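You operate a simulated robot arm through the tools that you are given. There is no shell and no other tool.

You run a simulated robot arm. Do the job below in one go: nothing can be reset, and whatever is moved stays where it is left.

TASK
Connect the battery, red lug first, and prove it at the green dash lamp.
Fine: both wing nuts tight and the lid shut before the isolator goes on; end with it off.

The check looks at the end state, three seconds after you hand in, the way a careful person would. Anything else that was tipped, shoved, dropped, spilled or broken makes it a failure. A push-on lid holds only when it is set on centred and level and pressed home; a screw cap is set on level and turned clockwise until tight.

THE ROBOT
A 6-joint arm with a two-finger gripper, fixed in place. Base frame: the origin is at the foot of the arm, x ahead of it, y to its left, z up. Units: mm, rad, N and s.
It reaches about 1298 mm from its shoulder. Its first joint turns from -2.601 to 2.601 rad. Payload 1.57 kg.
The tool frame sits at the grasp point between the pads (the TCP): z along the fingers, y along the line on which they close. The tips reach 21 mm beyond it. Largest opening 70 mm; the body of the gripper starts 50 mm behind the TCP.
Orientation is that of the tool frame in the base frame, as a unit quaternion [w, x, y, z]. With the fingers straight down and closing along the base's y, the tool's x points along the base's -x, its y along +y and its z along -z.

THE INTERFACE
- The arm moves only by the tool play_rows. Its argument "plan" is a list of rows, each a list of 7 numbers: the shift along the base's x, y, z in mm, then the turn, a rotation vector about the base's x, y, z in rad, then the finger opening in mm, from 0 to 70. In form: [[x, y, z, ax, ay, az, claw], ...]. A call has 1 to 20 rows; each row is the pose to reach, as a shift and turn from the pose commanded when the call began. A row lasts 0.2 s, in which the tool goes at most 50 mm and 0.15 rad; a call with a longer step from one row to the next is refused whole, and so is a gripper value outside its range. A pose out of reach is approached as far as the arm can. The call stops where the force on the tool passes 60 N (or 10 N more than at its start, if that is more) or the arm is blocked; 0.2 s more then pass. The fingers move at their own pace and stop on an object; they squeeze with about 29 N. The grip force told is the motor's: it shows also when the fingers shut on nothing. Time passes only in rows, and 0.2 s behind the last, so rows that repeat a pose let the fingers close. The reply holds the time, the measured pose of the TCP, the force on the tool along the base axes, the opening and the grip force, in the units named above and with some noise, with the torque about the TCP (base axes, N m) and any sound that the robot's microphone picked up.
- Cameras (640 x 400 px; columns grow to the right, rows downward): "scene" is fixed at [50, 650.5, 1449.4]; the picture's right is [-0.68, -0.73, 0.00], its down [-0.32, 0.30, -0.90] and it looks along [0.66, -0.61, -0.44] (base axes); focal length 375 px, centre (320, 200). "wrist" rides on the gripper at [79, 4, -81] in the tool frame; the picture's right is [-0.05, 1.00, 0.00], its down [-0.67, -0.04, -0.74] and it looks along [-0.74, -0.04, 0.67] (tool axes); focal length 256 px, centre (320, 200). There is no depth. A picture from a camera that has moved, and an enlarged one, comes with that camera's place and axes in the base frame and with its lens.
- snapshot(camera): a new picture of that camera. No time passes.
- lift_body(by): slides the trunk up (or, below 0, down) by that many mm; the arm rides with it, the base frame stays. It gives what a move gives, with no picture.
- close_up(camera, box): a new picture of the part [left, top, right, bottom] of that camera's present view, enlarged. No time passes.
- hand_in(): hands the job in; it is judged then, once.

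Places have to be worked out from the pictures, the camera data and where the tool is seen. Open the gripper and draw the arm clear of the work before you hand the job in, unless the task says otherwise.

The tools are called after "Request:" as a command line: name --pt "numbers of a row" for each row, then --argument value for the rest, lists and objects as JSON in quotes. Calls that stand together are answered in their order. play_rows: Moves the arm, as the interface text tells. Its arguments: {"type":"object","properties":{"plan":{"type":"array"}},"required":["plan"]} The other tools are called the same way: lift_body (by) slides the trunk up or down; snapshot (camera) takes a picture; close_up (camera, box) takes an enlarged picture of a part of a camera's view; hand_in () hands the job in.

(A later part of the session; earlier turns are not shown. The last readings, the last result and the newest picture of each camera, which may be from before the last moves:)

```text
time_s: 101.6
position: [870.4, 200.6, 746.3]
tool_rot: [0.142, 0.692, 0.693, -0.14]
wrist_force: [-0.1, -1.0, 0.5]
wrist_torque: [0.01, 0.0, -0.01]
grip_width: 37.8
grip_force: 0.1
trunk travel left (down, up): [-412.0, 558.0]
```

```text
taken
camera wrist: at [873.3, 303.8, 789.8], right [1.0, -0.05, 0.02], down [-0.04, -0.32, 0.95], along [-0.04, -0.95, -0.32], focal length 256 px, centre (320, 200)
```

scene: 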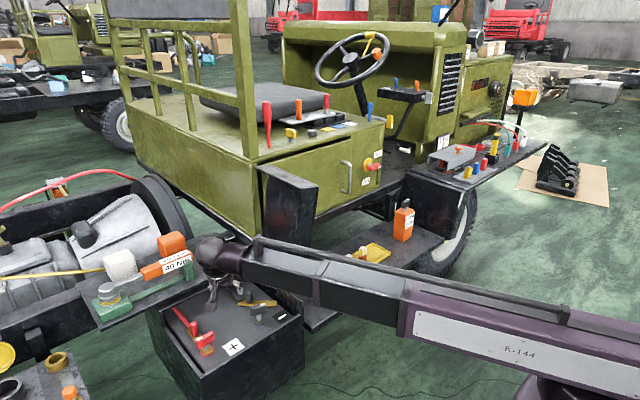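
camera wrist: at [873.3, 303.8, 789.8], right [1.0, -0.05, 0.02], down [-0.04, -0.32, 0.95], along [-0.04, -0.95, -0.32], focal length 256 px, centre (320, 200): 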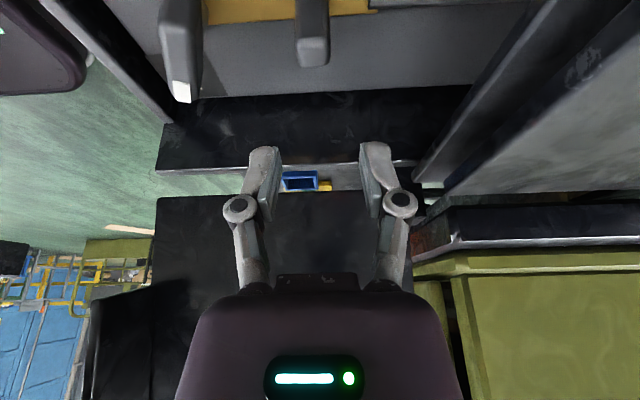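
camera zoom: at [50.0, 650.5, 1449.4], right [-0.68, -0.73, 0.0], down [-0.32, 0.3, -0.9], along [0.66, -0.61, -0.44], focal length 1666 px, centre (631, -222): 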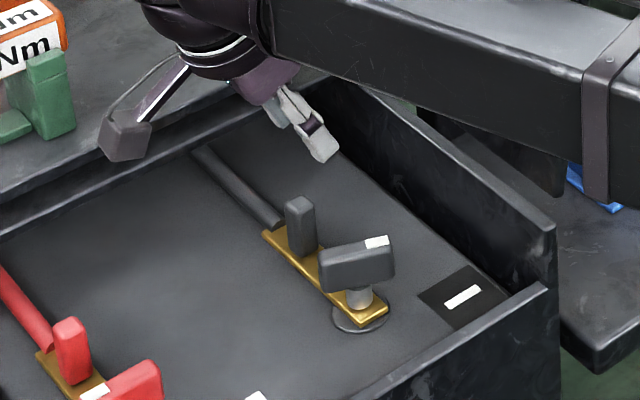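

Both lugs are placed. For the black nut I untilt and yaw to +1.42 well away from the lid (at y≈300, z≈731), then come over the nut.

Request:
play_rows --pt "-15 25 -6 0.1 0 0 60" --pt "-30 50 -10 0.2 0 0 60" --pt "-50 75 -14 0.3 0 0 60" --pt "-70 100 -15 0.4 0 0 60" --pt "-70 100 -15 0.4 0 0 60"

Request:
play_rows --pt "0 0 0 0 0 0.149 60" --pt "0 0 0 0 0 0.298 60" --pt "0 0 0 0 0 0.447 60" --pt "0 0 0 0 0 0.596 60" --pt "0 0 0 0 0 0.745 60" --pt "0 0 0 0 0 0.894 60" --pt "0 0 0 0 0 1.043 60" --pt "0 0 0 0 0 1.192 60" --pt "0 0 0 0 0 1.341 60" --pt "0 0 0 0 0 1.49 60" --pt "0 0 0 0 0 1.57 60"

Request:
snapshot --camera "wrist"

```text
time_s: 102.8
position: [802.6, 301.1, 730.6]
tool_rot: [0.001, 0.707, 0.707, 0.001]
wrist_force: [-0.4, -0.2, 0.2]
wrist_torque: [0.01, 0.0, -0.01]
grip_width: 60.1
grip_force: 0.1
trunk travel left (down, up): [-412.0, 558.0]
```

```text
time_s: 105.2
position: [800.3, 299.3, 731.8]
tool_rot: [0.001, -0.001, 1.0, 0.001]
wrist_force: [0.0, -0.2, -0.3]
wrist_torque: [-0.02, -0.01, 0.02]
grip_width: 59.9
grip_force: 0.0
trunk travel left (down, up): [-412.0, 558.0]
```

```text
taken
camera wrist: at [719.0, 302.8, 812.4], right [0.05, 1.0, 0.0], down [0.67, -0.04, 0.75], along [0.75, -0.04, -0.67], focal length 256 px, centre (320, 200)
```

wrist: 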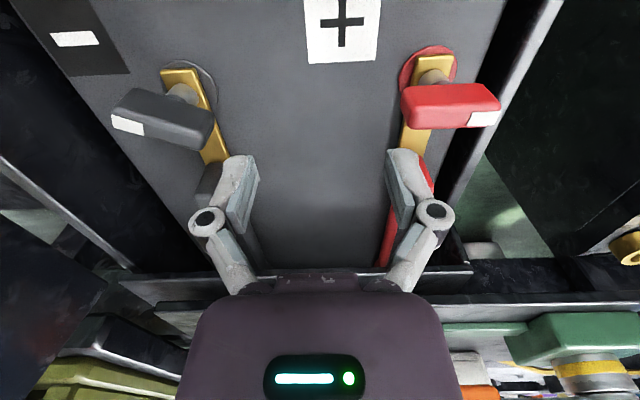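

Good overview of both posts. I yaw to +1.42 and move over the black nut at about (800, 204), still at z≈731.

Request:
play_rows --pt "0 0 0 0 0 0.142 60" --pt "0 0 0 0 0 0.284 60" --pt "0 0 0 0 0 0.426 60" --pt "0 -10 0 0 0 0.568 60" --pt "0 -25 0 0 0 0.71 60" --pt "0 -40 0 0 0 0.852 60" --pt "0 -55 0 0 0 0.994 60" --pt "0 -70 0 0 0 1.136 60" --pt "0 -85 0 0 0 1.278 60" --pt "0 -95 0 0 0 1.42 60" --pt "0 -95 0 0 0 1.42 60"

Request:
snapshot --camera "wrist"

Request:
close_up --camera "scene" --box '[190, 220, 330, 340]'

```text
time_s: 107.6
position: [800.2, 205.1, 730.2]
tool_rot: [0.0, -0.653, 0.758, 0.002]
wrist_force: [-0.3, 0.1, 0.7]
wrist_torque: [-0.02, -0.01, 0.03]
grip_width: 60.0
grip_force: 0.0
trunk travel left (down, up): [-412.0, 558.0]
```

```text
taken
camera wrist: at [784.3, 126.0, 812.4], right [-0.98, 0.2, 0.0], down [0.14, 0.65, 0.75], along [0.15, 0.73, -0.67], focal length 256 px, centre (320, 200)
```

wrist: 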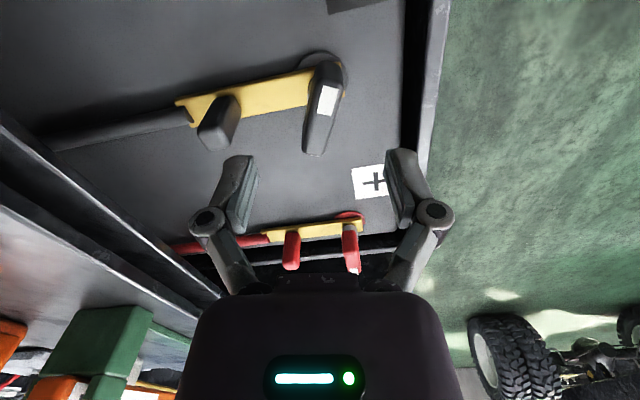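

```text
3.33 times, centred on (260, 280) of scene
camera zoom: at [50.0, 650.5, 1449.4], right [-0.68, -0.73, 0.0], down [-0.32, 0.3, -0.9], along [0.66, -0.61, -0.44], focal length 1249 px, centre (520, -67)
```

zoom: 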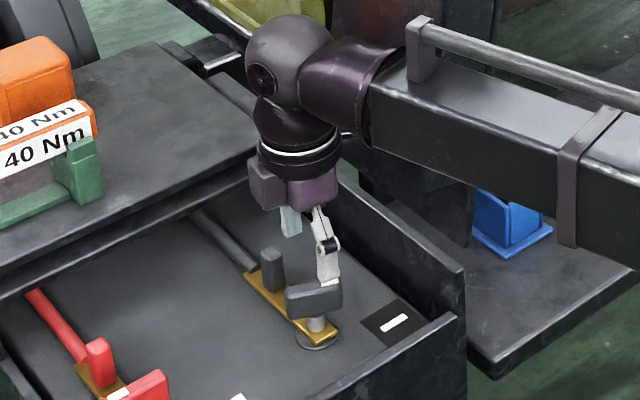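

The black wing is turned a bit more than the red one was (axis ↔ yaw ≈ 1.2), centred at (800, 204). I correct the yaw and lower 70 mm around it.

Request:
play_rows --pt "0 -0.5 0 0 0 -0.11 60" --pt "0 -0.5 0 0 0 -0.22 60" --pt "0 -0.5 0 0 0 -0.22 60"

Request:
lift_body --by -35

Request:
snapshot --camera "wrist"

Request:
close_up --camera "scene" --box '[190, 220, 330, 340]'

```text
time_s: 108.4
position: [800.5, 202.9, 730.6]
tool_rot: [0.0, -0.564, 0.826, 0.002]
wrist_force: [0.6, -0.3, 0.6]
wrist_torque: [0.01, -0.04, 0.01]
grip_width: 60.0
grip_force: 0.0
trunk travel left (down, up): [-412.0, 558.0]
```

```text
time_s: 109.2
position: [801.3, 204.7, 694.4]
tool_rot: [0.0, -0.565, 0.825, 0.002]
wrist_force: [0.7, 0.7, 0.9]
wrist_torque: [0.01, 0.01, -0.03]
grip_width: 60.0
grip_force: 0.0
trunk travel left (down, up): [-377.0, 593.0]
```

```text
taken
camera wrist: at [767.4, 130.9, 777.4], right [-0.91, 0.41, 0.0], down [0.28, 0.61, 0.75], along [0.3, 0.68, -0.67], focal length 256 px, centre (320, 200)
```

wrist: 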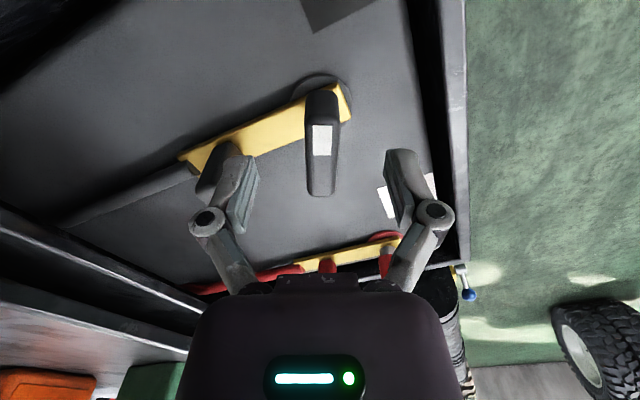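

```text
3.33 times, centred on (260, 280) of scene
camera zoom: at [50.0, 650.5, 1449.4], right [-0.68, -0.73, 0.0], down [-0.32, 0.3, -0.9], along [0.66, -0.61, -0.44], focal length 1249 px, centre (520, -67)
```

zoom: 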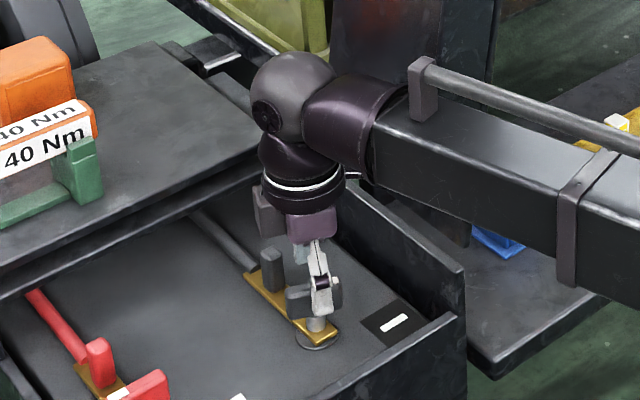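

The wing is now aligned and centred. I lower the last 34 mm and close.

Request:
lift_body --by -34

Request:
play_rows --pt "0 0 0 0 0 0 30" --pt "0 0 0 0 0 0 10" --pt "0 0 0 0 0 0 0" --pt "0 0 0 0 0 0 0"

Request:
snapshot --camera "wrist"

```text
time_s: 109.9
position: [799.7, 204.0, 661.1]
tool_rot: [0.0, -0.564, 0.825, 0.003]
wrist_force: [-0.1, 0.7, 0.0]
wrist_torque: [-0.01, -0.03, -0.02]
grip_width: 59.9
grip_force: 0.1
trunk travel left (down, up): [-343.0, 627.0]
```

```text
time_s: 110.9
position: [799.9, 203.8, 661.6]
tool_rot: [0.0, -0.565, 0.825, 0.002]
wrist_force: [-6.4, 3.0, 1.9]
wrist_torque: [0.12, 0.15, -0.01]
grip_width: 17.9
grip_force: 32.8
trunk travel left (down, up): [-343.0, 627.0]
```

```text
taken
camera wrist: at [766.8, 131.1, 743.7], right [-0.91, 0.41, 0.0], down [0.28, 0.61, 0.75], along [0.3, 0.68, -0.67], focal length 256 px, centre (320, 200)
```

wrist: 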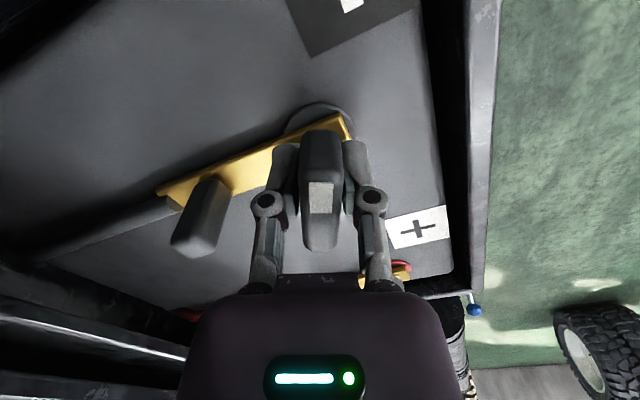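

Held cleanly. I turn clockwise in stages, watching the z-torque.

Request:
play_rows --pt "0 0 0 0 0 -0.13 0" --pt "0 0 0 0 0 -0.26 0" --pt "0 0 0 0 0 -0.39 0" --pt "0 0 0 0 0 -0.52 0" --pt "0 0 0 0 0 -0.65 0" --pt "0 0 0 0 0 -0.78 0" --pt "0 0 0 0 0 -0.91 0"

Request:
play_rows --pt "0 0 0 0 0 -0.13 0" --pt "0 0 0 0 0 -0.26 0" --pt "0 0 0 0 0 -0.39 0" --pt "0 0 0 0 0 -0.52 0" --pt "0 0 0 0 0 -0.65 0" --pt "0 0 0 0 0 -0.78 0" --pt "0 0 0 0 0 -0.91 0"

Request:
close_up --camera "scene" --box '[190, 220, 330, 340]'

```text
time_s: 112.5
position: [799.8, 206.1, 661.4]
tool_rot: [0.001, -0.143, 0.99, 0.002]
wrist_force: [-14.9, 12.5, -2.6]
wrist_torque: [0.44, -0.31, 0.07]
grip_width: 18.0
grip_force: 31.9
trunk travel left (down, up): [-343.0, 627.0]
```

```text
time_s: 114.1
position: [800.9, 205.7, 661.6]
tool_rot: [0.001, 0.305, 0.952, 0.002]
wrist_force: [-9.8, 19.7, 1.1]
wrist_torque: [0.34, 0.22, 0.05]
grip_width: 17.8
grip_force: 32.7
trunk travel left (down, up): [-343.0, 627.0]
```

```text
3.33 times, centred on (260, 280) of scene
camera zoom: at [50.0, 650.5, 1449.4], right [-0.68, -0.73, 0.0], down [-0.32, 0.3, -0.9], along [0.66, -0.61, -0.44], focal length 1249 px, centre (520, -67)
```

zoom: 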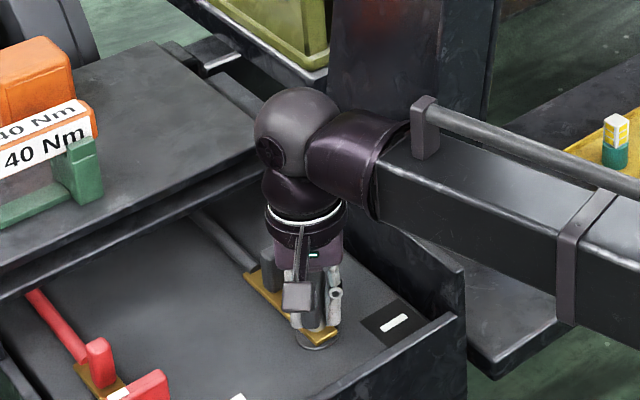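

Turned ~104°, still free. I re-centre by 1.5 mm and go on.

Request:
play_rows --pt "-0.5 0.8 0 0 0 -0.13 0" --pt "-0.5 1.5 0 0 0 -0.26 0" --pt "-0.5 1.5 0 0 0 -0.39 0" --pt "-0.5 1.5 0 0 0 -0.52 0" --pt "-0.5 1.5 0 0 0 -0.65 0" --pt "-0.5 1.5 0 0 0 -0.78 0" --pt "-0.5 1.5 0 0 0 -0.91 0"

Request:
play_rows --pt "0 0 0 0 0 -0.1 0" --pt "0 0 0 0 0 -0.2 0"

Request:
play_rows --pt "0 0 0 0 0 -0.07 0" --pt "0 0 0 0 0 -0.14 0"

Request:
play_rows --pt "0 0 0 0 0 -0.05 0" --pt "0 0 0 0 0 -0.1 0"

```text
time_s: 115.7
position: [799.3, 203.7, 663.3]
tool_rot: [0.003, 0.693, 0.721, 0.0]
wrist_force: [-9.5, -4.2, -0.3]
wrist_torque: [-0.47, 0.13, 0.2]
grip_width: 17.8
grip_force: 31.8
trunk travel left (down, up): [-343.0, 627.0]
```

```text
time_s: 116.3
position: [799.1, 205.0, 661.5]
tool_rot: [0.002, 0.761, 0.649, 0.0]
wrist_force: [-5.2, -0.9, -0.2]
wrist_torque: [0.05, 0.11, 0.65]
grip_width: 17.8
grip_force: 31.9
trunk travel left (down, up): [-343.0, 627.0]
```

```text
time_s: 116.9
position: [799.8, 203.9, 661.6]
tool_rot: [0.002, 0.805, 0.593, 0.001]
wrist_force: [-7.5, -0.2, -1.8]
wrist_torque: [0.2, 0.02, 0.8]
grip_width: 20.5
grip_force: 31.7
trunk travel left (down, up): [-343.0, 627.0]
```

```text
time_s: 117.5
position: [800.2, 204.8, 660.9]
tool_rot: [0.002, 0.834, 0.552, -0.001]
wrist_force: [-13.4, -4.8, -6.2]
wrist_torque: [-0.06, 0.12, 0.93]
grip_width: 22.7
grip_force: 31.5
trunk travel left (down, up): [-343.0, 627.0]
```

Resistance came at the same absolute angle (yaw ≈ −1.74) as the red nut – a hard end, with the fingers slipping at 0.9 N·m. I turn back to flush alignment at −1.74 and open without dragging the wing.

Request:
play_rows --pt "0 0 0 0 0 0.08 0" --pt "0 0 0 0 0 0.15 0" --pt "0 0 0 0 0 0.2 0" --pt "0 0 0 0 0 0.2 0"

Request:
play_rows --pt "0 0 0 0 0 0 22" --pt "0 0 0 0 0 0 40" --pt "0 0 0 0 0 0 60" --pt "0 0 0 0 0 0 60"

Request:
snapshot --camera "wrist"

```text
time_s: 118.5
position: [800.7, 204.9, 661.7]
tool_rot: [0.002, 0.774, 0.634, 0.0]
wrist_force: [-8.9, 4.0, 0.0]
wrist_torque: [0.38, 0.05, 0.51]
grip_width: 18.5
grip_force: 31.8
trunk travel left (down, up): [-343.0, 627.0]
```

```text
time_s: 119.5
position: [800.1, 204.8, 661.2]
tool_rot: [0.002, 0.774, 0.633, 0.0]
wrist_force: [0.5, -0.8, 0.0]
wrist_torque: [0.03, 0.02, -0.02]
grip_width: 59.9
grip_force: 0.0
trunk travel left (down, up): [-343.0, 627.0]
```

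```text
taken
camera wrist: at [819.1, 281.9, 743.4], right [0.97, -0.25, 0.0], down [-0.17, -0.64, 0.75], along [-0.18, -0.72, -0.67], focal length 256 px, centre (320, 200)
```

wrist: 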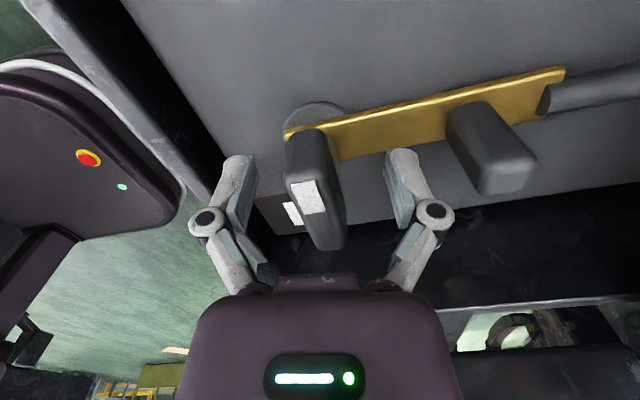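

Released, the wing rests along y (yaw ≈ −1.58), as the red does (≈ −1.6): both at their end. I rise and take one more careful look at both nuts before closing the lid.

Request:
lift_body --by 90

Request:
play_rows --pt "-5 10 0 0 0 0.14 60" --pt "-10 20 0 0 0 0.28 60" --pt "-15 30 0 0 0 0.42 60" --pt "-20 40 0 0 0 0.56 60" --pt "-25 50 0 0 0 0.7 60" --pt "-30 60 0 0 0 0.84 60" --pt "-35 70 0 0 0 0.98 60" --pt "-40 80 0 0 0 1.12 60" --pt "-45 85 0 0 0 1.26 60" --pt "-50 85 0 0 0 1.4 60" --pt "-55 85 0 0 0 1.54 60" --pt "-60 85 0 0 0 1.68 60" --pt "-60 85 0 0 0 1.77 60"

Request:
snapshot --camera "wrist"

Request:
close_up --camera "wrist" --box '[160, 20, 480, 220]'

Request:
close_up --camera "scene" --box '[165, 270, 305, 365]'

```text
time_s: 120.8
position: [799.9, 206.1, 751.7]
tool_rot: [0.001, 0.774, 0.633, 0.0]
wrist_force: [-0.5, 0.2, 0.4]
wrist_torque: [-0.06, -0.02, 0.0]
grip_width: 60.1
grip_force: 0.1
trunk travel left (down, up): [-433.0, 537.0]
```

```text
time_s: 123.6
position: [739.4, 288.4, 751.1]
tool_rot: [0.001, 0.0, 1.0, 0.002]
wrist_force: [-0.2, 0.2, -0.5]
wrist_torque: [-0.02, -0.02, 0.0]
grip_width: 60.0
grip_force: 0.0
trunk travel left (down, up): [-433.0, 537.0]
```

```text
taken
camera wrist: at [659.6, 293.1, 833.4], right [0.05, 1.0, 0.0], down [0.66, -0.04, 0.75], along [0.75, -0.04, -0.67], focal length 256 px, centre (320, 200)
```

wrist: 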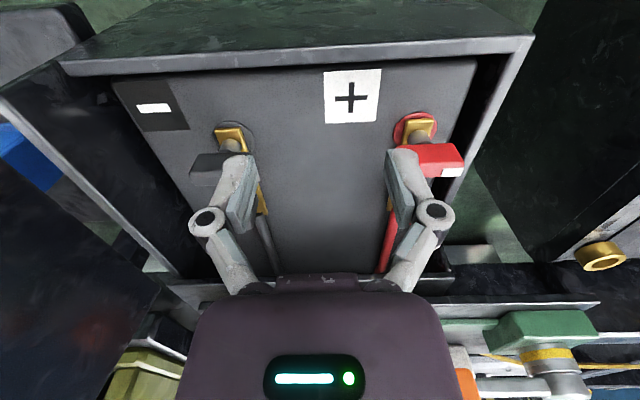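

```text
2.00 times, centred on (320, 120) of wrist
camera zoom: at [659.6, 293.1, 833.4], right [0.05, 1.0, 0.0], down [0.66, -0.04, 0.75], along [0.75, -0.04, -0.67], focal length 512 px, centre (320, 360)
```

zoom: 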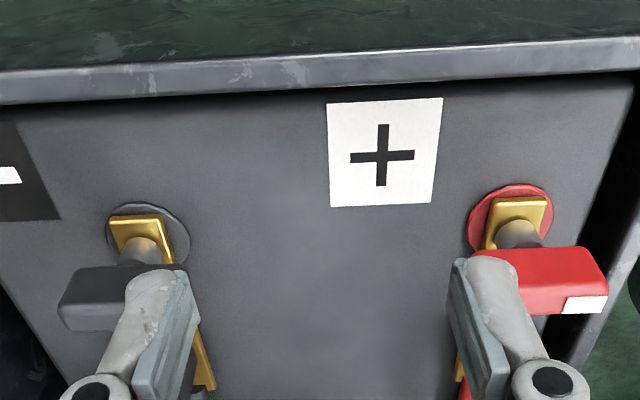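

```text
4.21 times, centred on (235, 318) of scene
camera zoom: at [50.0, 650.5, 1449.4], right [-0.68, -0.73, 0.0], down [-0.32, 0.3, -0.9], along [0.66, -0.61, -0.44], focal length 1578 px, centre (678, -295)
```

zoom: 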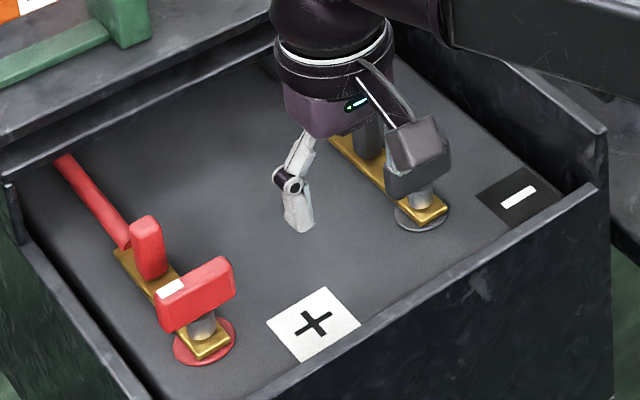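

Both lugs are clamped and the wings sit alike. Now I withdraw to x≈620 and go around the front of the open lid to its −y side, raising the trunk to reach the handle as before.

Request:
play_rows --pt "-40 0 0 0 0 0 50" --pt "-80 0 0 0 0 0 50" --pt "-117 0 0 0 0 0 50" --pt "-117 -46 0 0 0 0 50" --pt "-117 -92 0 0 0 0 50" --pt "-117 -138 0 0 0 0 50" --pt "-117 -184 0 0 0 0 50" --pt "-117 -230 0 0 0 0 50" --pt "-117 -276 0 0 0 0 50" --pt "-117 -322 0 0 0 0 50" --pt "-117 -368 0 0 0 0 50" --pt "-117 -414 0 0 0 0 50" --pt "-117 -457 0 0 0 0 50"

Request:
lift_body --by 186

Request:
snapshot --camera "scene"

```text
time_s: 126.4
position: [623.6, -163.7, 750.8]
tool_rot: [0.001, 0.0, 1.0, 0.002]
wrist_force: [-0.1, 0.3, -0.7]
wrist_torque: [0.01, -0.05, 0.0]
grip_width: 50.1
grip_force: 0.0
trunk travel left (down, up): [-433.0, 537.0]
```

```text
time_s: 128.4
position: [623.3, -163.4, 936.9]
tool_rot: [0.001, 0.0, 1.0, 0.003]
wrist_force: [0.2, 0.6, -0.3]
wrist_torque: [0.03, 0.0, 0.02]
grip_width: 50.2
grip_force: 0.0
trunk travel left (down, up): [-619.0, 351.0]
```

```text
taken
```

scene: 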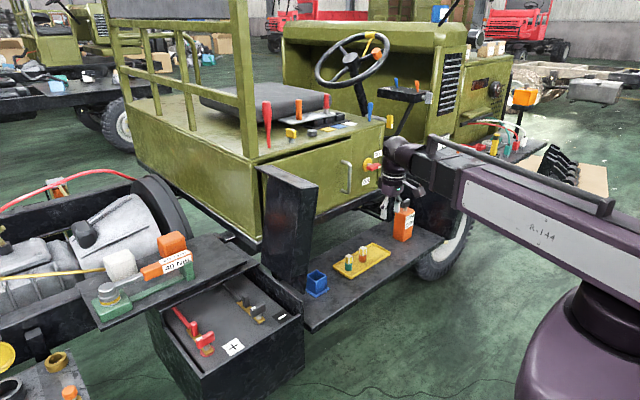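

A clear view of the battery: both lugs on their posts. I retrace my earlier withdrawal path to the handle (roll 1.0 rad, fingers toward +y).

Request:
close_up --camera "scene" --box '[165, 270, 305, 365]'

Request:
play_rows --pt "20 9 1 0.1 0 0 50" --pt "40 19 3.8 0.2 0 0 50" --pt "60 28 8.5 0.3 0 0 50" --pt "80 38 15 0.4 0 0 50" --pt "100 47 23.3 0.5 0 0 50" --pt "120 57 33.2 0.6 0 0 50" --pt "140 66 44.7 0.7 0 0 50" --pt "160 76 57.6 0.8 0 0 50" --pt "180 85 71.9 0.9 0 0 50" --pt "201 95.5 87.3 1.0 0 0 50"

Request:
snapshot --camera "wrist"

```text
4.21 times, centred on (235, 318) of scene
camera zoom: at [50.0, 650.5, 1449.4], right [-0.68, -0.73, 0.0], down [-0.32, 0.3, -0.9], along [0.66, -0.61, -0.44], focal length 1578 px, centre (678, -295)
```

zoom: 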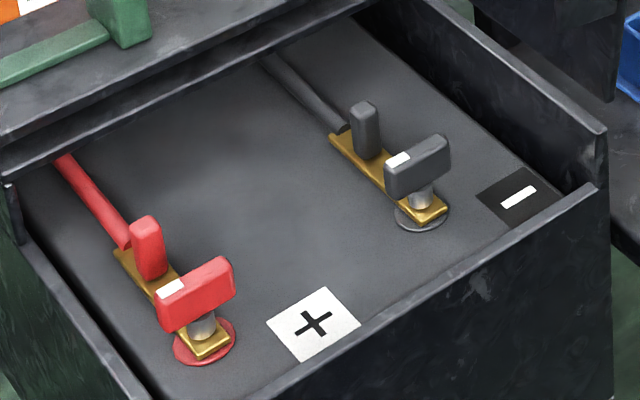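

```text
time_s: 130.6
position: [826.5, -68.3, 1023.0]
tool_rot: [0.001, 0.0, 0.876, 0.483]
wrist_force: [0.5, 0.5, -0.2]
wrist_torque: [0.0, 0.02, -0.01]
grip_width: 50.1
grip_force: 0.1
out of reach, approached as far as the arm can: row 10
trunk travel left (down, up): [-619.0, 351.0]
```

```text
taken
camera wrist: at [746.2, -133.4, 1071.7], right [0.05, 0.53, 0.84], down [0.66, -0.65, 0.37], along [0.75, 0.54, -0.39], focal length 256 px, centre (320, 200)
```

wrist: 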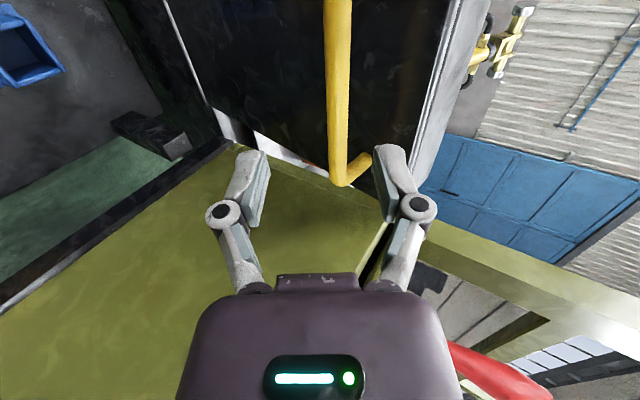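

The view matches the earlier one exactly. I go back in the reverse of the withdrawal steps onto the bar.

Request:
play_rows --pt "0 15 0 0 0 0 48" --pt "0 30 0 0 0 0 46"

Request:
lift_body --by -15

Request:
play_rows --pt "0 11 0 0 0 0 40" --pt "0 22 0 0 0 0 36"

Request:
lift_body --by -12

Request:
play_rows --pt "0 8 0 0 0 0 34" --pt "0 16 0 0 0 0 30"

Request:
lift_body --by -10

Request:
play_rows --pt "0 7 0 0 0 0 28"

Request:
snapshot --camera "wrist"

```text
time_s: 131.2
position: [825.1, -37.1, 1024.0]
tool_rot: [0.002, 0.001, 0.877, 0.481]
wrist_force: [0.6, 0.0, 0.0]
wrist_torque: [0.02, -0.01, -0.04]
grip_width: 45.8
grip_force: 0.1
trunk travel left (down, up): [-619.0, 351.0]
```

```text
time_s: 131.9
position: [824.9, -37.5, 1008.0]
tool_rot: [0.0, 0.0, 0.877, 0.48]
wrist_force: [-0.2, -0.1, 0.3]
wrist_torque: [-0.01, 0.02, 0.0]
grip_width: 45.9
grip_force: 0.1
trunk travel left (down, up): [-604.0, 366.0]
```

```text
time_s: 132.5
position: [826.1, -15.8, 1008.0]
tool_rot: [0.001, 0.001, 0.877, 0.481]
wrist_force: [0.2, -0.4, 0.6]
wrist_torque: [-0.02, 0.03, -0.02]
grip_width: 36.2
grip_force: 0.1
trunk travel left (down, up): [-604.0, 366.0]
```

```text
time_s: 133.1
position: [826.0, -16.2, 997.4]
tool_rot: [0.002, 0.0, 0.877, 0.48]
wrist_force: [0.8, -0.5, 0.4]
wrist_torque: [0.02, -0.01, 0.02]
grip_width: 36.0
grip_force: 0.0
trunk travel left (down, up): [-592.0, 378.0]
```

```text
time_s: 133.7
position: [826.4, -1.3, 997.1]
tool_rot: [0.002, 0.0, 0.877, 0.48]
wrist_force: [-0.8, 0.2, -0.1]
wrist_torque: [-0.02, 0.0, 0.0]
grip_width: 30.1
grip_force: 0.0
trunk travel left (down, up): [-592.0, 378.0]
```

```text
time_s: 134.2
position: [826.2, -0.1, 986.3]
tool_rot: [0.001, 0.0, 0.878, 0.48]
wrist_force: [0.3, 0.2, 0.0]
wrist_torque: [0.0, -0.01, 0.02]
grip_width: 29.9
grip_force: 0.1
trunk travel left (down, up): [-582.0, 388.0]
```

```text
time_s: 134.7
position: [827.7, 7.6, 986.0]
tool_rot: [0.001, 0.001, 0.877, 0.481]
wrist_force: [0.5, -0.4, -0.1]
wrist_torque: [-0.01, 0.0, 0.04]
grip_width: 27.9
grip_force: 0.0
trunk travel left (down, up): [-582.0, 388.0]
```

```text
taken
camera wrist: at [746.3, -59.3, 1034.4], right [0.05, 0.54, 0.84], down [0.66, -0.65, 0.37], along [0.75, 0.54, -0.39], focal length 256 px, centre (320, 200)
```

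wrist: 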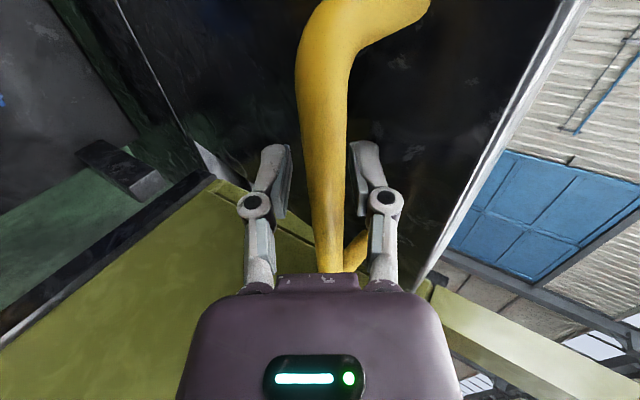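

Same view as when I left it. I close on the bar and start the lid back along the reverse arc toward vertical.

Request:
play_rows --pt "0 0 0 0 0 0 15" --pt "0 0 0 0 0 0 5" --pt "0 0 0 0 0 0 0" --pt "0 0 0 0 0 0 0"

Request:
play_rows --pt "0 8 2.5 0.018 0 0 0" --pt "0 16 5 0.033 0 0 0" --pt "0 24 6.8 0.044 0 0 0" --pt "0 31 8.2 0.052 0 0 0" --pt "0 39 9.4 0.06 0 0 0" --pt "0 46 10.5 0.066 0 0 0" --pt "0 54 11.3 0.071 0 0 0" --pt "0 61 12 0.075 0 0 0"

Request:
snapshot --camera "scene"

```text
time_s: 135.7
position: [825.2, 10.6, 986.3]
tool_rot: [0.001, -0.001, 0.877, 0.48]
wrist_force: [6.5, 30.7, 13.9]
wrist_torque: [-0.46, -0.63, -0.44]
grip_width: 13.4
grip_force: 31.6
trunk travel left (down, up): [-582.0, 388.0]
```

```text
time_s: 137.4
position: [827.3, 68.0, 995.7]
tool_rot: [0.001, 0.001, 0.86, 0.511]
wrist_force: [-10.8, -4.4, -21.8]
wrist_torque: [-1.15, -0.08, 0.05]
grip_width: 1.7
grip_force: 30.9
trunk travel left (down, up): [-582.0, 388.0]
```

```text
taken
```

scene: 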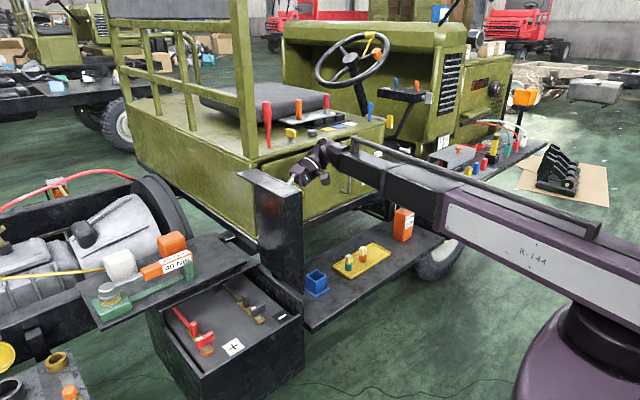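

The bar slid deep between the finger links (gap 1.7 mm), so it is caged rather than pinched. I look at the wrist view before going on.

Request:
snapshot --camera "wrist"

Request:
close_up --camera "scene" --box '[230, 130, 350, 230]'

```text
taken
camera wrist: at [747.5, -1.2, 1040.4], right [0.05, 0.48, 0.88], down [0.66, -0.67, 0.32], along [0.74, 0.57, -0.35], focal length 256 px, centre (320, 200)
```

wrist: 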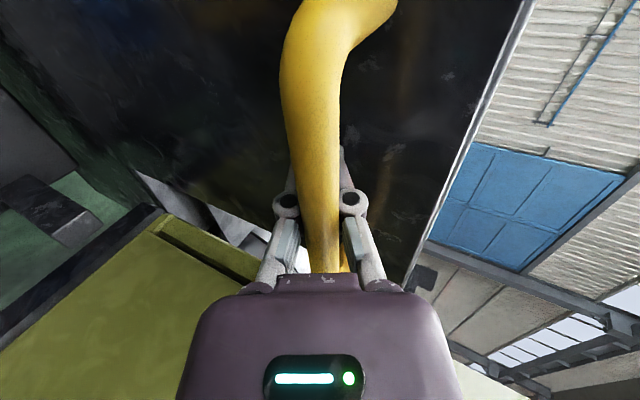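

```text
4.00 times, centred on (290, 180) of scene
camera zoom: at [50.0, 650.5, 1449.4], right [-0.68, -0.73, 0.0], down [-0.32, 0.3, -0.9], along [0.66, -0.61, -0.44], focal length 1499 px, centre (440, 280)
```

zoom: 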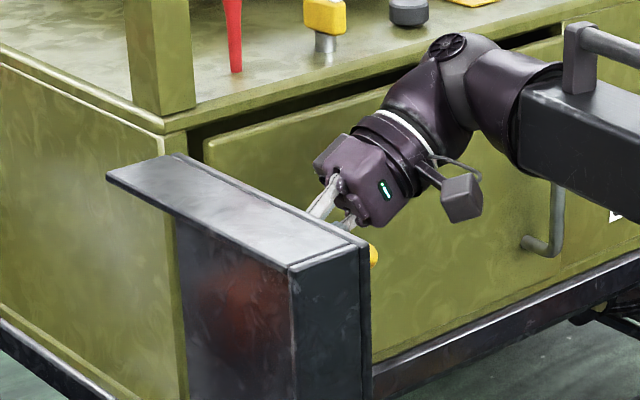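

The bar is caged between the finger links and the lid is vertical. I continue closing along the computed arc past vertical, slowly.

Request:
play_rows --pt "0 6 2.3 0.006 0 0 0" --pt "0 14 3.3 0.012 0 0 0" --pt "0 21.7 4.1 0.017 0 0 0" --pt "0 29.5 4.7 0.02 0 0 0" --pt "0 37.4 5.1 0.023 0 0 0" --pt "0 45 5.2 0.023 0 0 0" --pt "0 53 5.1 0.023 0 0 0" --pt "0 61 4.8 0.021 0 0 0" --pt "0 68.7 4.3 0.018 0 0 0"

Request:
close_up --camera "scene" --box '[200, 130, 350, 330]'

```text
time_s: 139.0
position: [828.0, 113.8, 996.6]
tool_rot: [-0.001, 0.001, 0.859, 0.512]
wrist_force: [1.0, -2.6, -22.6]
wrist_torque: [-1.37, -0.03, 0.15]
grip_width: 6.5
grip_force: 32.2
trunk travel left (down, up): [-582.0, 388.0]
stopped in row 7: the force on the tool passed its limit at 62 N (the readings are from after the stop); the commanded pose is now the measured one
```

```text
2.00 times, centred on (275, 230) of scene
camera zoom: at [50.0, 650.5, 1449.4], right [-0.68, -0.73, 0.0], down [-0.32, 0.3, -0.9], along [0.66, -0.61, -0.44], focal length 750 px, centre (410, 140)
```

zoom: 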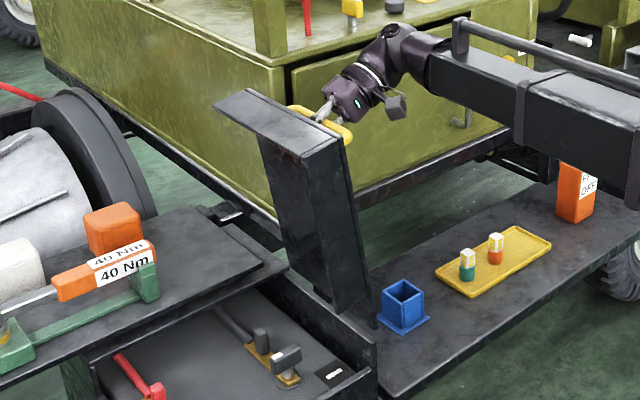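

The lid follows (about 80°); the z-force says the arc should be a few mm lower, so I use radius 307 and continue.

Request:
play_rows --pt "0 5 -2 -0.011 0 0 0" --pt "0 11 -3 -0.016 0 0 0" --pt "0 20 -3.6 -0.02 0 0 0" --pt "0 28 -4.3 -0.025 0 0 0" --pt "0 35.5 -5.1 -0.029 0 0 0" --pt "0 43 -6.4 -0.037 0 0 0" --pt "0 50.5 -7.8 -0.045 0 0 0" --pt "0 58 -9.4 -0.055 0 0 0" --pt "0 65.3 -11 -0.065 0 0 0" --pt "0 73 -13.2 -0.078 0 0 0" --pt "0 80 -15.2 -0.091 0 0 0"

Request:
close_up --camera "scene" --box '[170, 130, 350, 350]'

```text
time_s: 141.4
position: [826.7, 189.7, 979.0]
tool_rot: [-0.001, 0.002, 0.885, 0.466]
wrist_force: [3.6, -34.6, -30.2]
wrist_torque: [-5.84, -1.37, -0.72]
grip_width: 18.4
grip_force: 31.7
trunk travel left (down, up): [-582.0, 388.0]
```

```text
1.82 times, centred on (260, 240) of scene
camera zoom: at [50.0, 650.5, 1449.4], right [-0.68, -0.73, 0.0], down [-0.32, 0.3, -0.9], along [0.66, -0.61, -0.44], focal length 681 px, centre (429, 127)
```

zoom: 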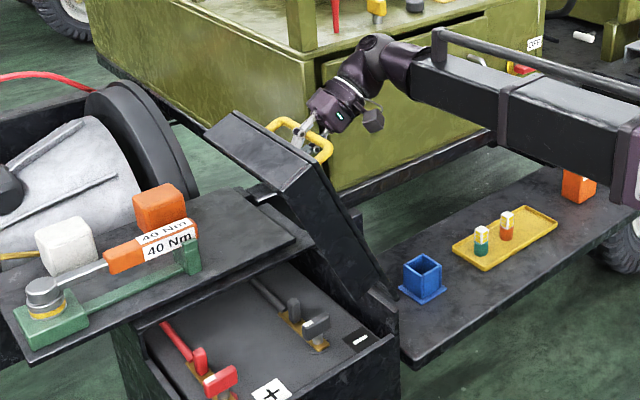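

A torque of −5.8 N·m suggests the fingertips are pressing the lid plate (hand too deep over the bar). I back off a few mm along the hand's axis and re-read.

Request:
play_rows --pt "0 -3 0 0 0 0 0" --pt "0 -6 0 0 0 0 0" --pt "0 -6 0 0 0 0 0"

Request:
snapshot --camera "wrist"

Request:
close_up --camera "scene" --box '[220, 130, 320, 230]'

```text
time_s: 142.2
position: [828.1, 186.7, 979.3]
tool_rot: [-0.002, 0.001, 0.884, 0.468]
wrist_force: [6.6, -20.7, -25.4]
wrist_torque: [-4.42, -0.3, 0.86]
grip_width: 18.0
grip_force: 31.7
trunk travel left (down, up): [-582.0, 388.0]
```

```text
taken
camera wrist: at [747.9, 121.8, 1030.3], right [0.06, 0.56, 0.83], down [0.67, -0.64, 0.39], along [0.74, 0.53, -0.41], focal length 256 px, centre (320, 200)
```

wrist: 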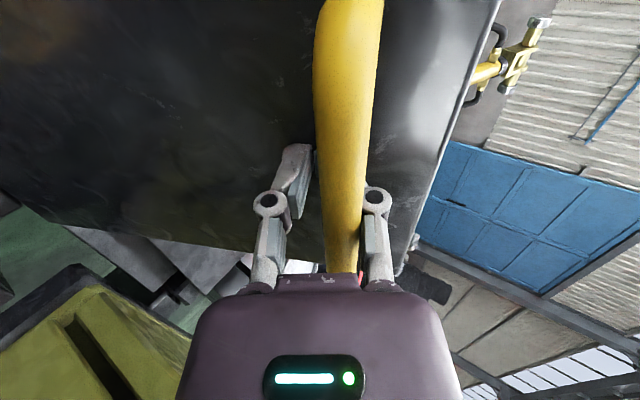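

```text
4.00 times, centred on (270, 180) of scene
camera zoom: at [50.0, 650.5, 1449.4], right [-0.68, -0.73, 0.0], down [-0.32, 0.3, -0.9], along [0.66, -0.61, -0.44], focal length 1499 px, centre (520, 280)
```

zoom: 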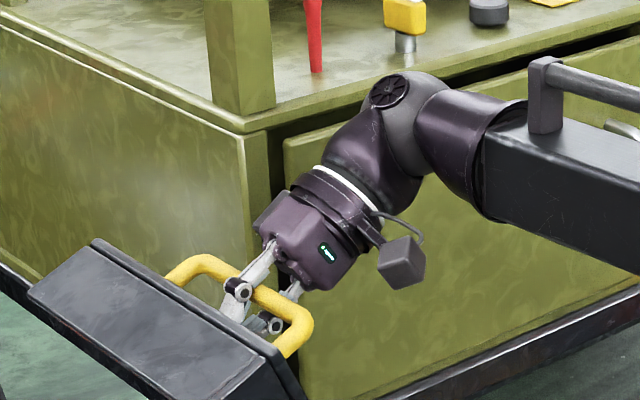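

The bar is almost at the palm. I loosen slightly to 24 mm (still caging the bar), back the hand off ~12 mm along its axis, and see whether the lid holds.

Request:
play_rows --pt "0 -2 0 0 0 0 22" --pt "0 -6 0 0 0 0 24" --pt "0 -10 0 0 0 0 24"

Request:
lift_body --by 7

Request:
snapshot --camera "wrist"

```text
time_s: 143.0
position: [824.9, 179.0, 985.7]
tool_rot: [-0.001, 0.001, 0.879, 0.476]
wrist_force: [-0.6, 4.1, 5.9]
wrist_torque: [-0.08, 0.01, 0.12]
grip_width: 29.1
grip_force: 3.3
trunk travel left (down, up): [-582.0, 388.0]
```

```text
time_s: 143.6
position: [826.9, 178.9, 990.9]
tool_rot: [-0.001, 0.0, 0.88, 0.476]
wrist_force: [0.2, 0.4, -0.5]
wrist_torque: [-0.02, -0.02, 0.04]
grip_width: 23.7
grip_force: 0.1
trunk travel left (down, up): [-589.0, 381.0]
```

```text
taken
camera wrist: at [746.3, 113.2, 1040.6], right [0.05, 0.55, 0.84], down [0.67, -0.64, 0.38], along [0.74, 0.54, -0.4], focal length 256 px, centre (320, 200)
```

wrist: 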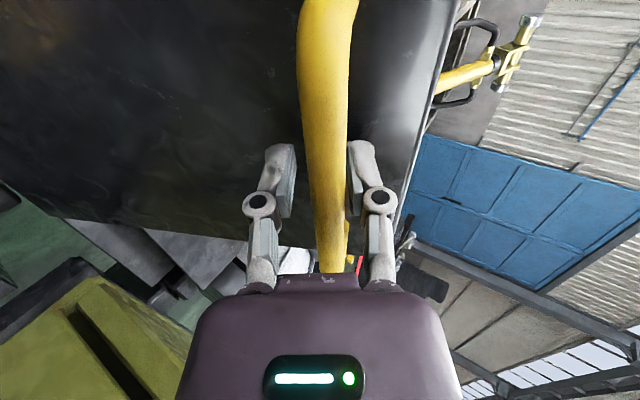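

The forces are zero with the grip loosened, so the hinge friction holds the lid at this angle by itself. I regrip with the bar at the pads and continue down along the recorded path.

Request:
play_rows --pt "0 0 0 0 0 0 12" --pt "0 0 0 0 0 0 0" --pt "0 0 0 0 0 0 0"

Request:
close_up --camera "scene" --box '[200, 120, 330, 250]'

```text
time_s: 144.4
position: [825.2, 180.6, 994.1]
tool_rot: [0.001, 0.001, 0.879, 0.478]
wrist_force: [12.4, 13.5, 27.2]
wrist_torque: [-0.33, 0.02, 0.02]
grip_width: 14.9
grip_force: 31.7
trunk travel left (down, up): [-589.0, 381.0]
```

```text
3.08 times, centred on (265, 185) of scene
camera zoom: at [50.0, 650.5, 1449.4], right [-0.68, -0.73, 0.0], down [-0.32, 0.3, -0.9], along [0.66, -0.61, -0.44], focal length 1153 px, centre (489, 246)
```

zoom: 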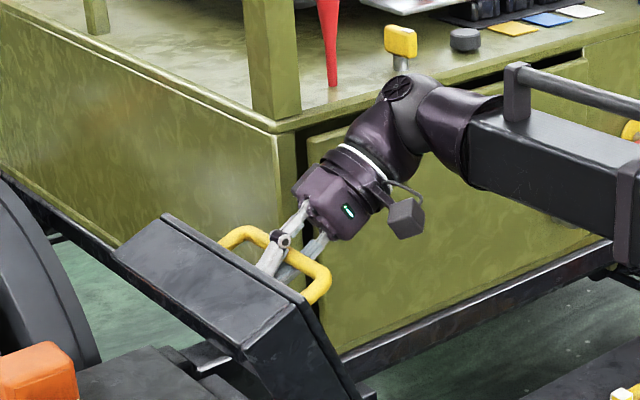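

A clean pad grip (14.9 mm) with the bar at the TCP. I continue closing along the arc (radius 311 about (95, 697)).

Request:
play_rows --pt "0 7 1.5 -0.003 0 0 0" --pt "0 14 1.1 -0.01 0 0 0" --pt "0 21 -1.3 -0.026 0 0 0" --pt "0 28.7 -4.1 -0.043 0 0 0" --pt "0 36 -7 -0.063 0 0 0" --pt "0 43 -10.1 -0.083 0 0 0" --pt "0 50 -13.4 -0.105 0 0 0" --pt "0 57 -16.8 -0.128 0 0 0"

Request:
close_up --camera "scene" --box '[170, 130, 350, 350]'

```text
time_s: 146.2
position: [826.6, 234.6, 970.8]
tool_rot: [-0.001, 0.001, 0.91, 0.416]
wrist_force: [-17.7, -17.4, -36.3]
wrist_torque: [0.6, -0.23, -0.34]
grip_width: 12.2
grip_force: 31.6
trunk travel left (down, up): [-589.0, 381.0]
```

```text
1.82 times, centred on (260, 240) of scene
camera zoom: at [50.0, 650.5, 1449.4], right [-0.68, -0.73, 0.0], down [-0.32, 0.3, -0.9], along [0.66, -0.61, -0.44], focal length 681 px, centre (429, 127)
```

zoom: 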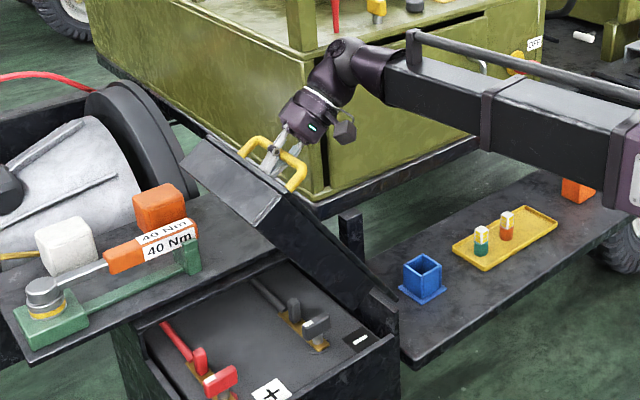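

Going well. I continue the arc down to about 45° with a small downward correction.

Request:
play_rows --pt "0 7 -6 -0.04 0 0 0" --pt "0 13.7 -9.9 -0.07 0 0 0" --pt "0 20 -14 -0.1 0 0 0" --pt "0 27 -18.5 -0.133 0 0 0" --pt "0 33.5 -23 -0.167 0 0 0" --pt "0 40 -27.5 -0.204 0 0 0" --pt "0 46 -32 -0.245 0 0 0" --pt "0 52 -37 -0.289 0 0 0"

Request:
close_up --camera "scene" --box '[150, 150, 350, 370]'

```text
time_s: 148.0
position: [827.2, 283.9, 935.4]
tool_rot: [-0.004, 0.0, 0.96, 0.28]
wrist_force: [-27.3, -29.0, -41.1]
wrist_torque: [1.03, -0.16, -0.01]
grip_width: 11.9
grip_force: 32.4
trunk travel left (down, up): [-589.0, 381.0]
```

```text
1.82 times, centred on (250, 260) of scene
camera zoom: at [50.0, 650.5, 1449.4], right [-0.68, -0.73, 0.0], down [-0.32, 0.3, -0.9], along [0.66, -0.61, -0.44], focal length 681 px, centre (447, 91)
```

zoom: 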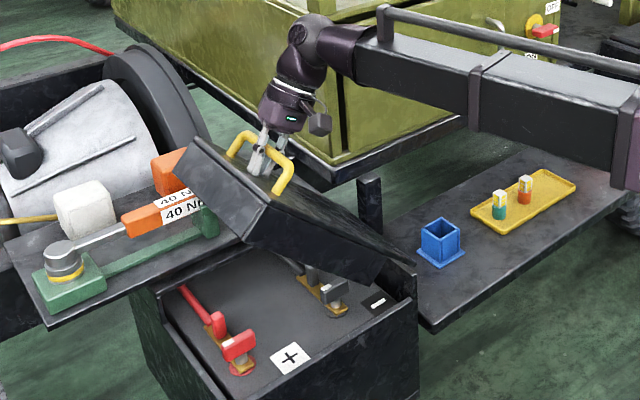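

The lid is at ~45°. From here I combine trunk lowering with +y and unrolling, mirroring the opening.

Request:
lift_body --by -10

Request:
play_rows --pt "0 5 -2 -0.02 0 0 0" --pt "0 11 -5 -0.05 0 0 0"

Request:
lift_body --by -10

Request:
play_rows --pt "0 6 -2 -0.02 0 0 0" --pt "0 12 -5 -0.05 0 0 0"

Request:
lift_body --by -12

Request:
play_rows --pt "0 6 -2 -0.02 0 0 0" --pt "0 12 -4 -0.05 0 0 0"

```text
time_s: 148.6
position: [827.1, 291.1, 929.9]
tool_rot: [0.0, 0.0, 0.958, 0.287]
wrist_force: [-5.9, 22.1, 15.4]
wrist_torque: [0.01, 0.82, 0.47]
grip_width: 12.1
grip_force: 32.1
trunk travel left (down, up): [-579.0, 391.0]
```

```text
time_s: 149.2
position: [827.0, 298.7, 923.6]
tool_rot: [0.001, 0.001, 0.966, 0.259]
wrist_force: [-3.9, 11.9, 11.0]
wrist_torque: [0.23, -0.83, -0.22]
grip_width: 12.1
grip_force: 32.1
trunk travel left (down, up): [-579.0, 391.0]
```

```text
time_s: 149.6
position: [825.9, 305.4, 917.0]
tool_rot: [-0.002, 0.0, 0.963, 0.269]
wrist_force: [-5.1, 13.5, 9.7]
wrist_torque: [0.22, 0.22, 0.42]
grip_width: 12.2
grip_force: 32.1
trunk travel left (down, up): [-570.0, 400.0]
stopped: the force on the tool passed its limit at 66 N (the readings are from after the stop); the commanded pose is now the measured one
```

```text
time_s: 150.2
position: [826.4, 312.7, 909.1]
tool_rot: [-0.001, 0.002, 0.971, 0.239]
wrist_force: [-22.4, -17.9, -20.4]
wrist_torque: [0.9, -0.63, -0.24]
grip_width: 11.7
grip_force: 31.7
trunk travel left (down, up): [-570.0, 400.0]
```

```text
time_s: 150.8
position: [827.5, 319.6, 900.8]
tool_rot: [0.001, 0.0, 0.969, 0.246]
wrist_force: [-11.2, 26.6, 16.0]
wrist_torque: [-0.03, 0.61, 0.13]
grip_width: 11.5
grip_force: 31.8
trunk travel left (down, up): [-558.0, 412.0]
```

```text
time_s: 151.4
position: [826.6, 324.8, 893.5]
tool_rot: [0.0, 0.001, 0.976, 0.217]
wrist_force: [-16.3, -5.2, -5.4]
wrist_torque: [0.59, -0.68, -0.13]
grip_width: 11.5
grip_force: 32.2
trunk travel left (down, up): [-558.0, 412.0]
```

Good control. I keep going down in slightly bigger steps.

Request:
lift_body --by -14

Request:
play_rows --pt "0 6 -2 -0.02 0 0 0" --pt "0 12 -4 -0.05 0 0 0"

Request:
lift_body --by -15

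Request:
play_rows --pt "0 5 -2 -0.02 0 0 0" --pt "0 11 -4 -0.05 0 0 0"

Request:
lift_body --by -16

Request:
play_rows --pt "0 5 -1 -0.02 0 0 0" --pt "0 10 -3 -0.05 0 0 0"

Request:
close_up --camera "scene" --box '[140, 180, 340, 400]'

```text
time_s: 152.1
position: [826.9, 334.7, 883.4]
tool_rot: [0.003, 0.0, 0.975, 0.224]
wrist_force: [2.0, 50.8, 32.4]
wrist_torque: [-0.39, -0.1, 0.18]
grip_width: 10.5
grip_force: 31.6
trunk travel left (down, up): [-544.0, 426.0]
```

```text
time_s: 152.7
position: [827.8, 338.2, 877.5]
tool_rot: [-0.001, 0.001, 0.981, 0.195]
wrist_force: [-2.2, 17.6, 10.3]
wrist_torque: [0.25, -0.14, 0.06]
grip_width: 8.8
grip_force: 31.7
trunk travel left (down, up): [-544.0, 426.0]
```

```text
time_s: 153.2
position: [827.1, 347.5, 865.7]
tool_rot: [-0.002, -0.001, 0.979, 0.202]
wrist_force: [-0.4, 18.4, 18.8]
wrist_torque: [-1.71, 0.74, 0.0]
grip_width: 9.9
grip_force: 32.2
trunk travel left (down, up): [-530.0, 440.0]
stopped: the force on the tool passed its limit at 63 N (the readings are from after the stop); the commanded pose is now the measured one
```

```text
time_s: 153.8
position: [826.4, 351.9, 859.7]
tool_rot: [-0.002, 0.002, 0.985, 0.173]
wrist_force: [-27.2, -28.9, -23.8]
wrist_torque: [1.19, -0.01, 0.3]
grip_width: 8.2
grip_force: 32.6
trunk travel left (down, up): [-530.0, 440.0]
```

```text
time_s: 154.4
position: [828.0, 358.9, 845.5]
tool_rot: [-0.002, 0.0, 0.984, 0.179]
wrist_force: [-21.2, 16.0, 4.2]
wrist_torque: [-0.76, 0.54, 0.06]
grip_width: 8.6
grip_force: 31.6
trunk travel left (down, up): [-514.0, 456.0]
```

```text
time_s: 155.0
position: [827.6, 361.7, 842.6]
tool_rot: [-0.002, 0.002, 0.989, 0.148]
wrist_force: [-29.9, -23.4, -12.2]
wrist_torque: [0.09, -0.36, 0.36]
grip_width: 8.7
grip_force: 32.0
trunk travel left (down, up): [-514.0, 456.0]
```

```text
1.82 times, centred on (240, 290) of scene
camera zoom: at [50.0, 650.5, 1449.4], right [-0.68, -0.73, 0.0], down [-0.32, 0.3, -0.9], along [0.66, -0.61, -0.44], focal length 681 px, centre (466, 36)
```

zoom: 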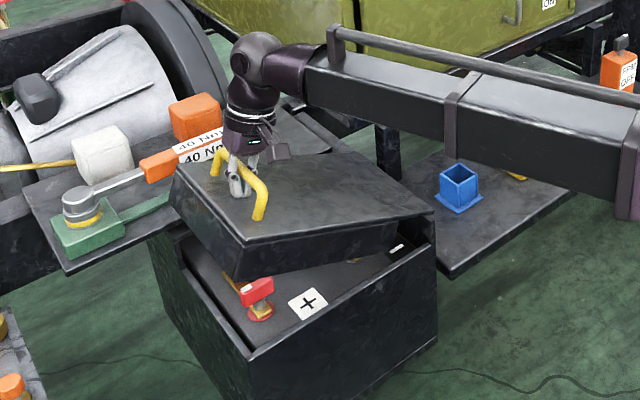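

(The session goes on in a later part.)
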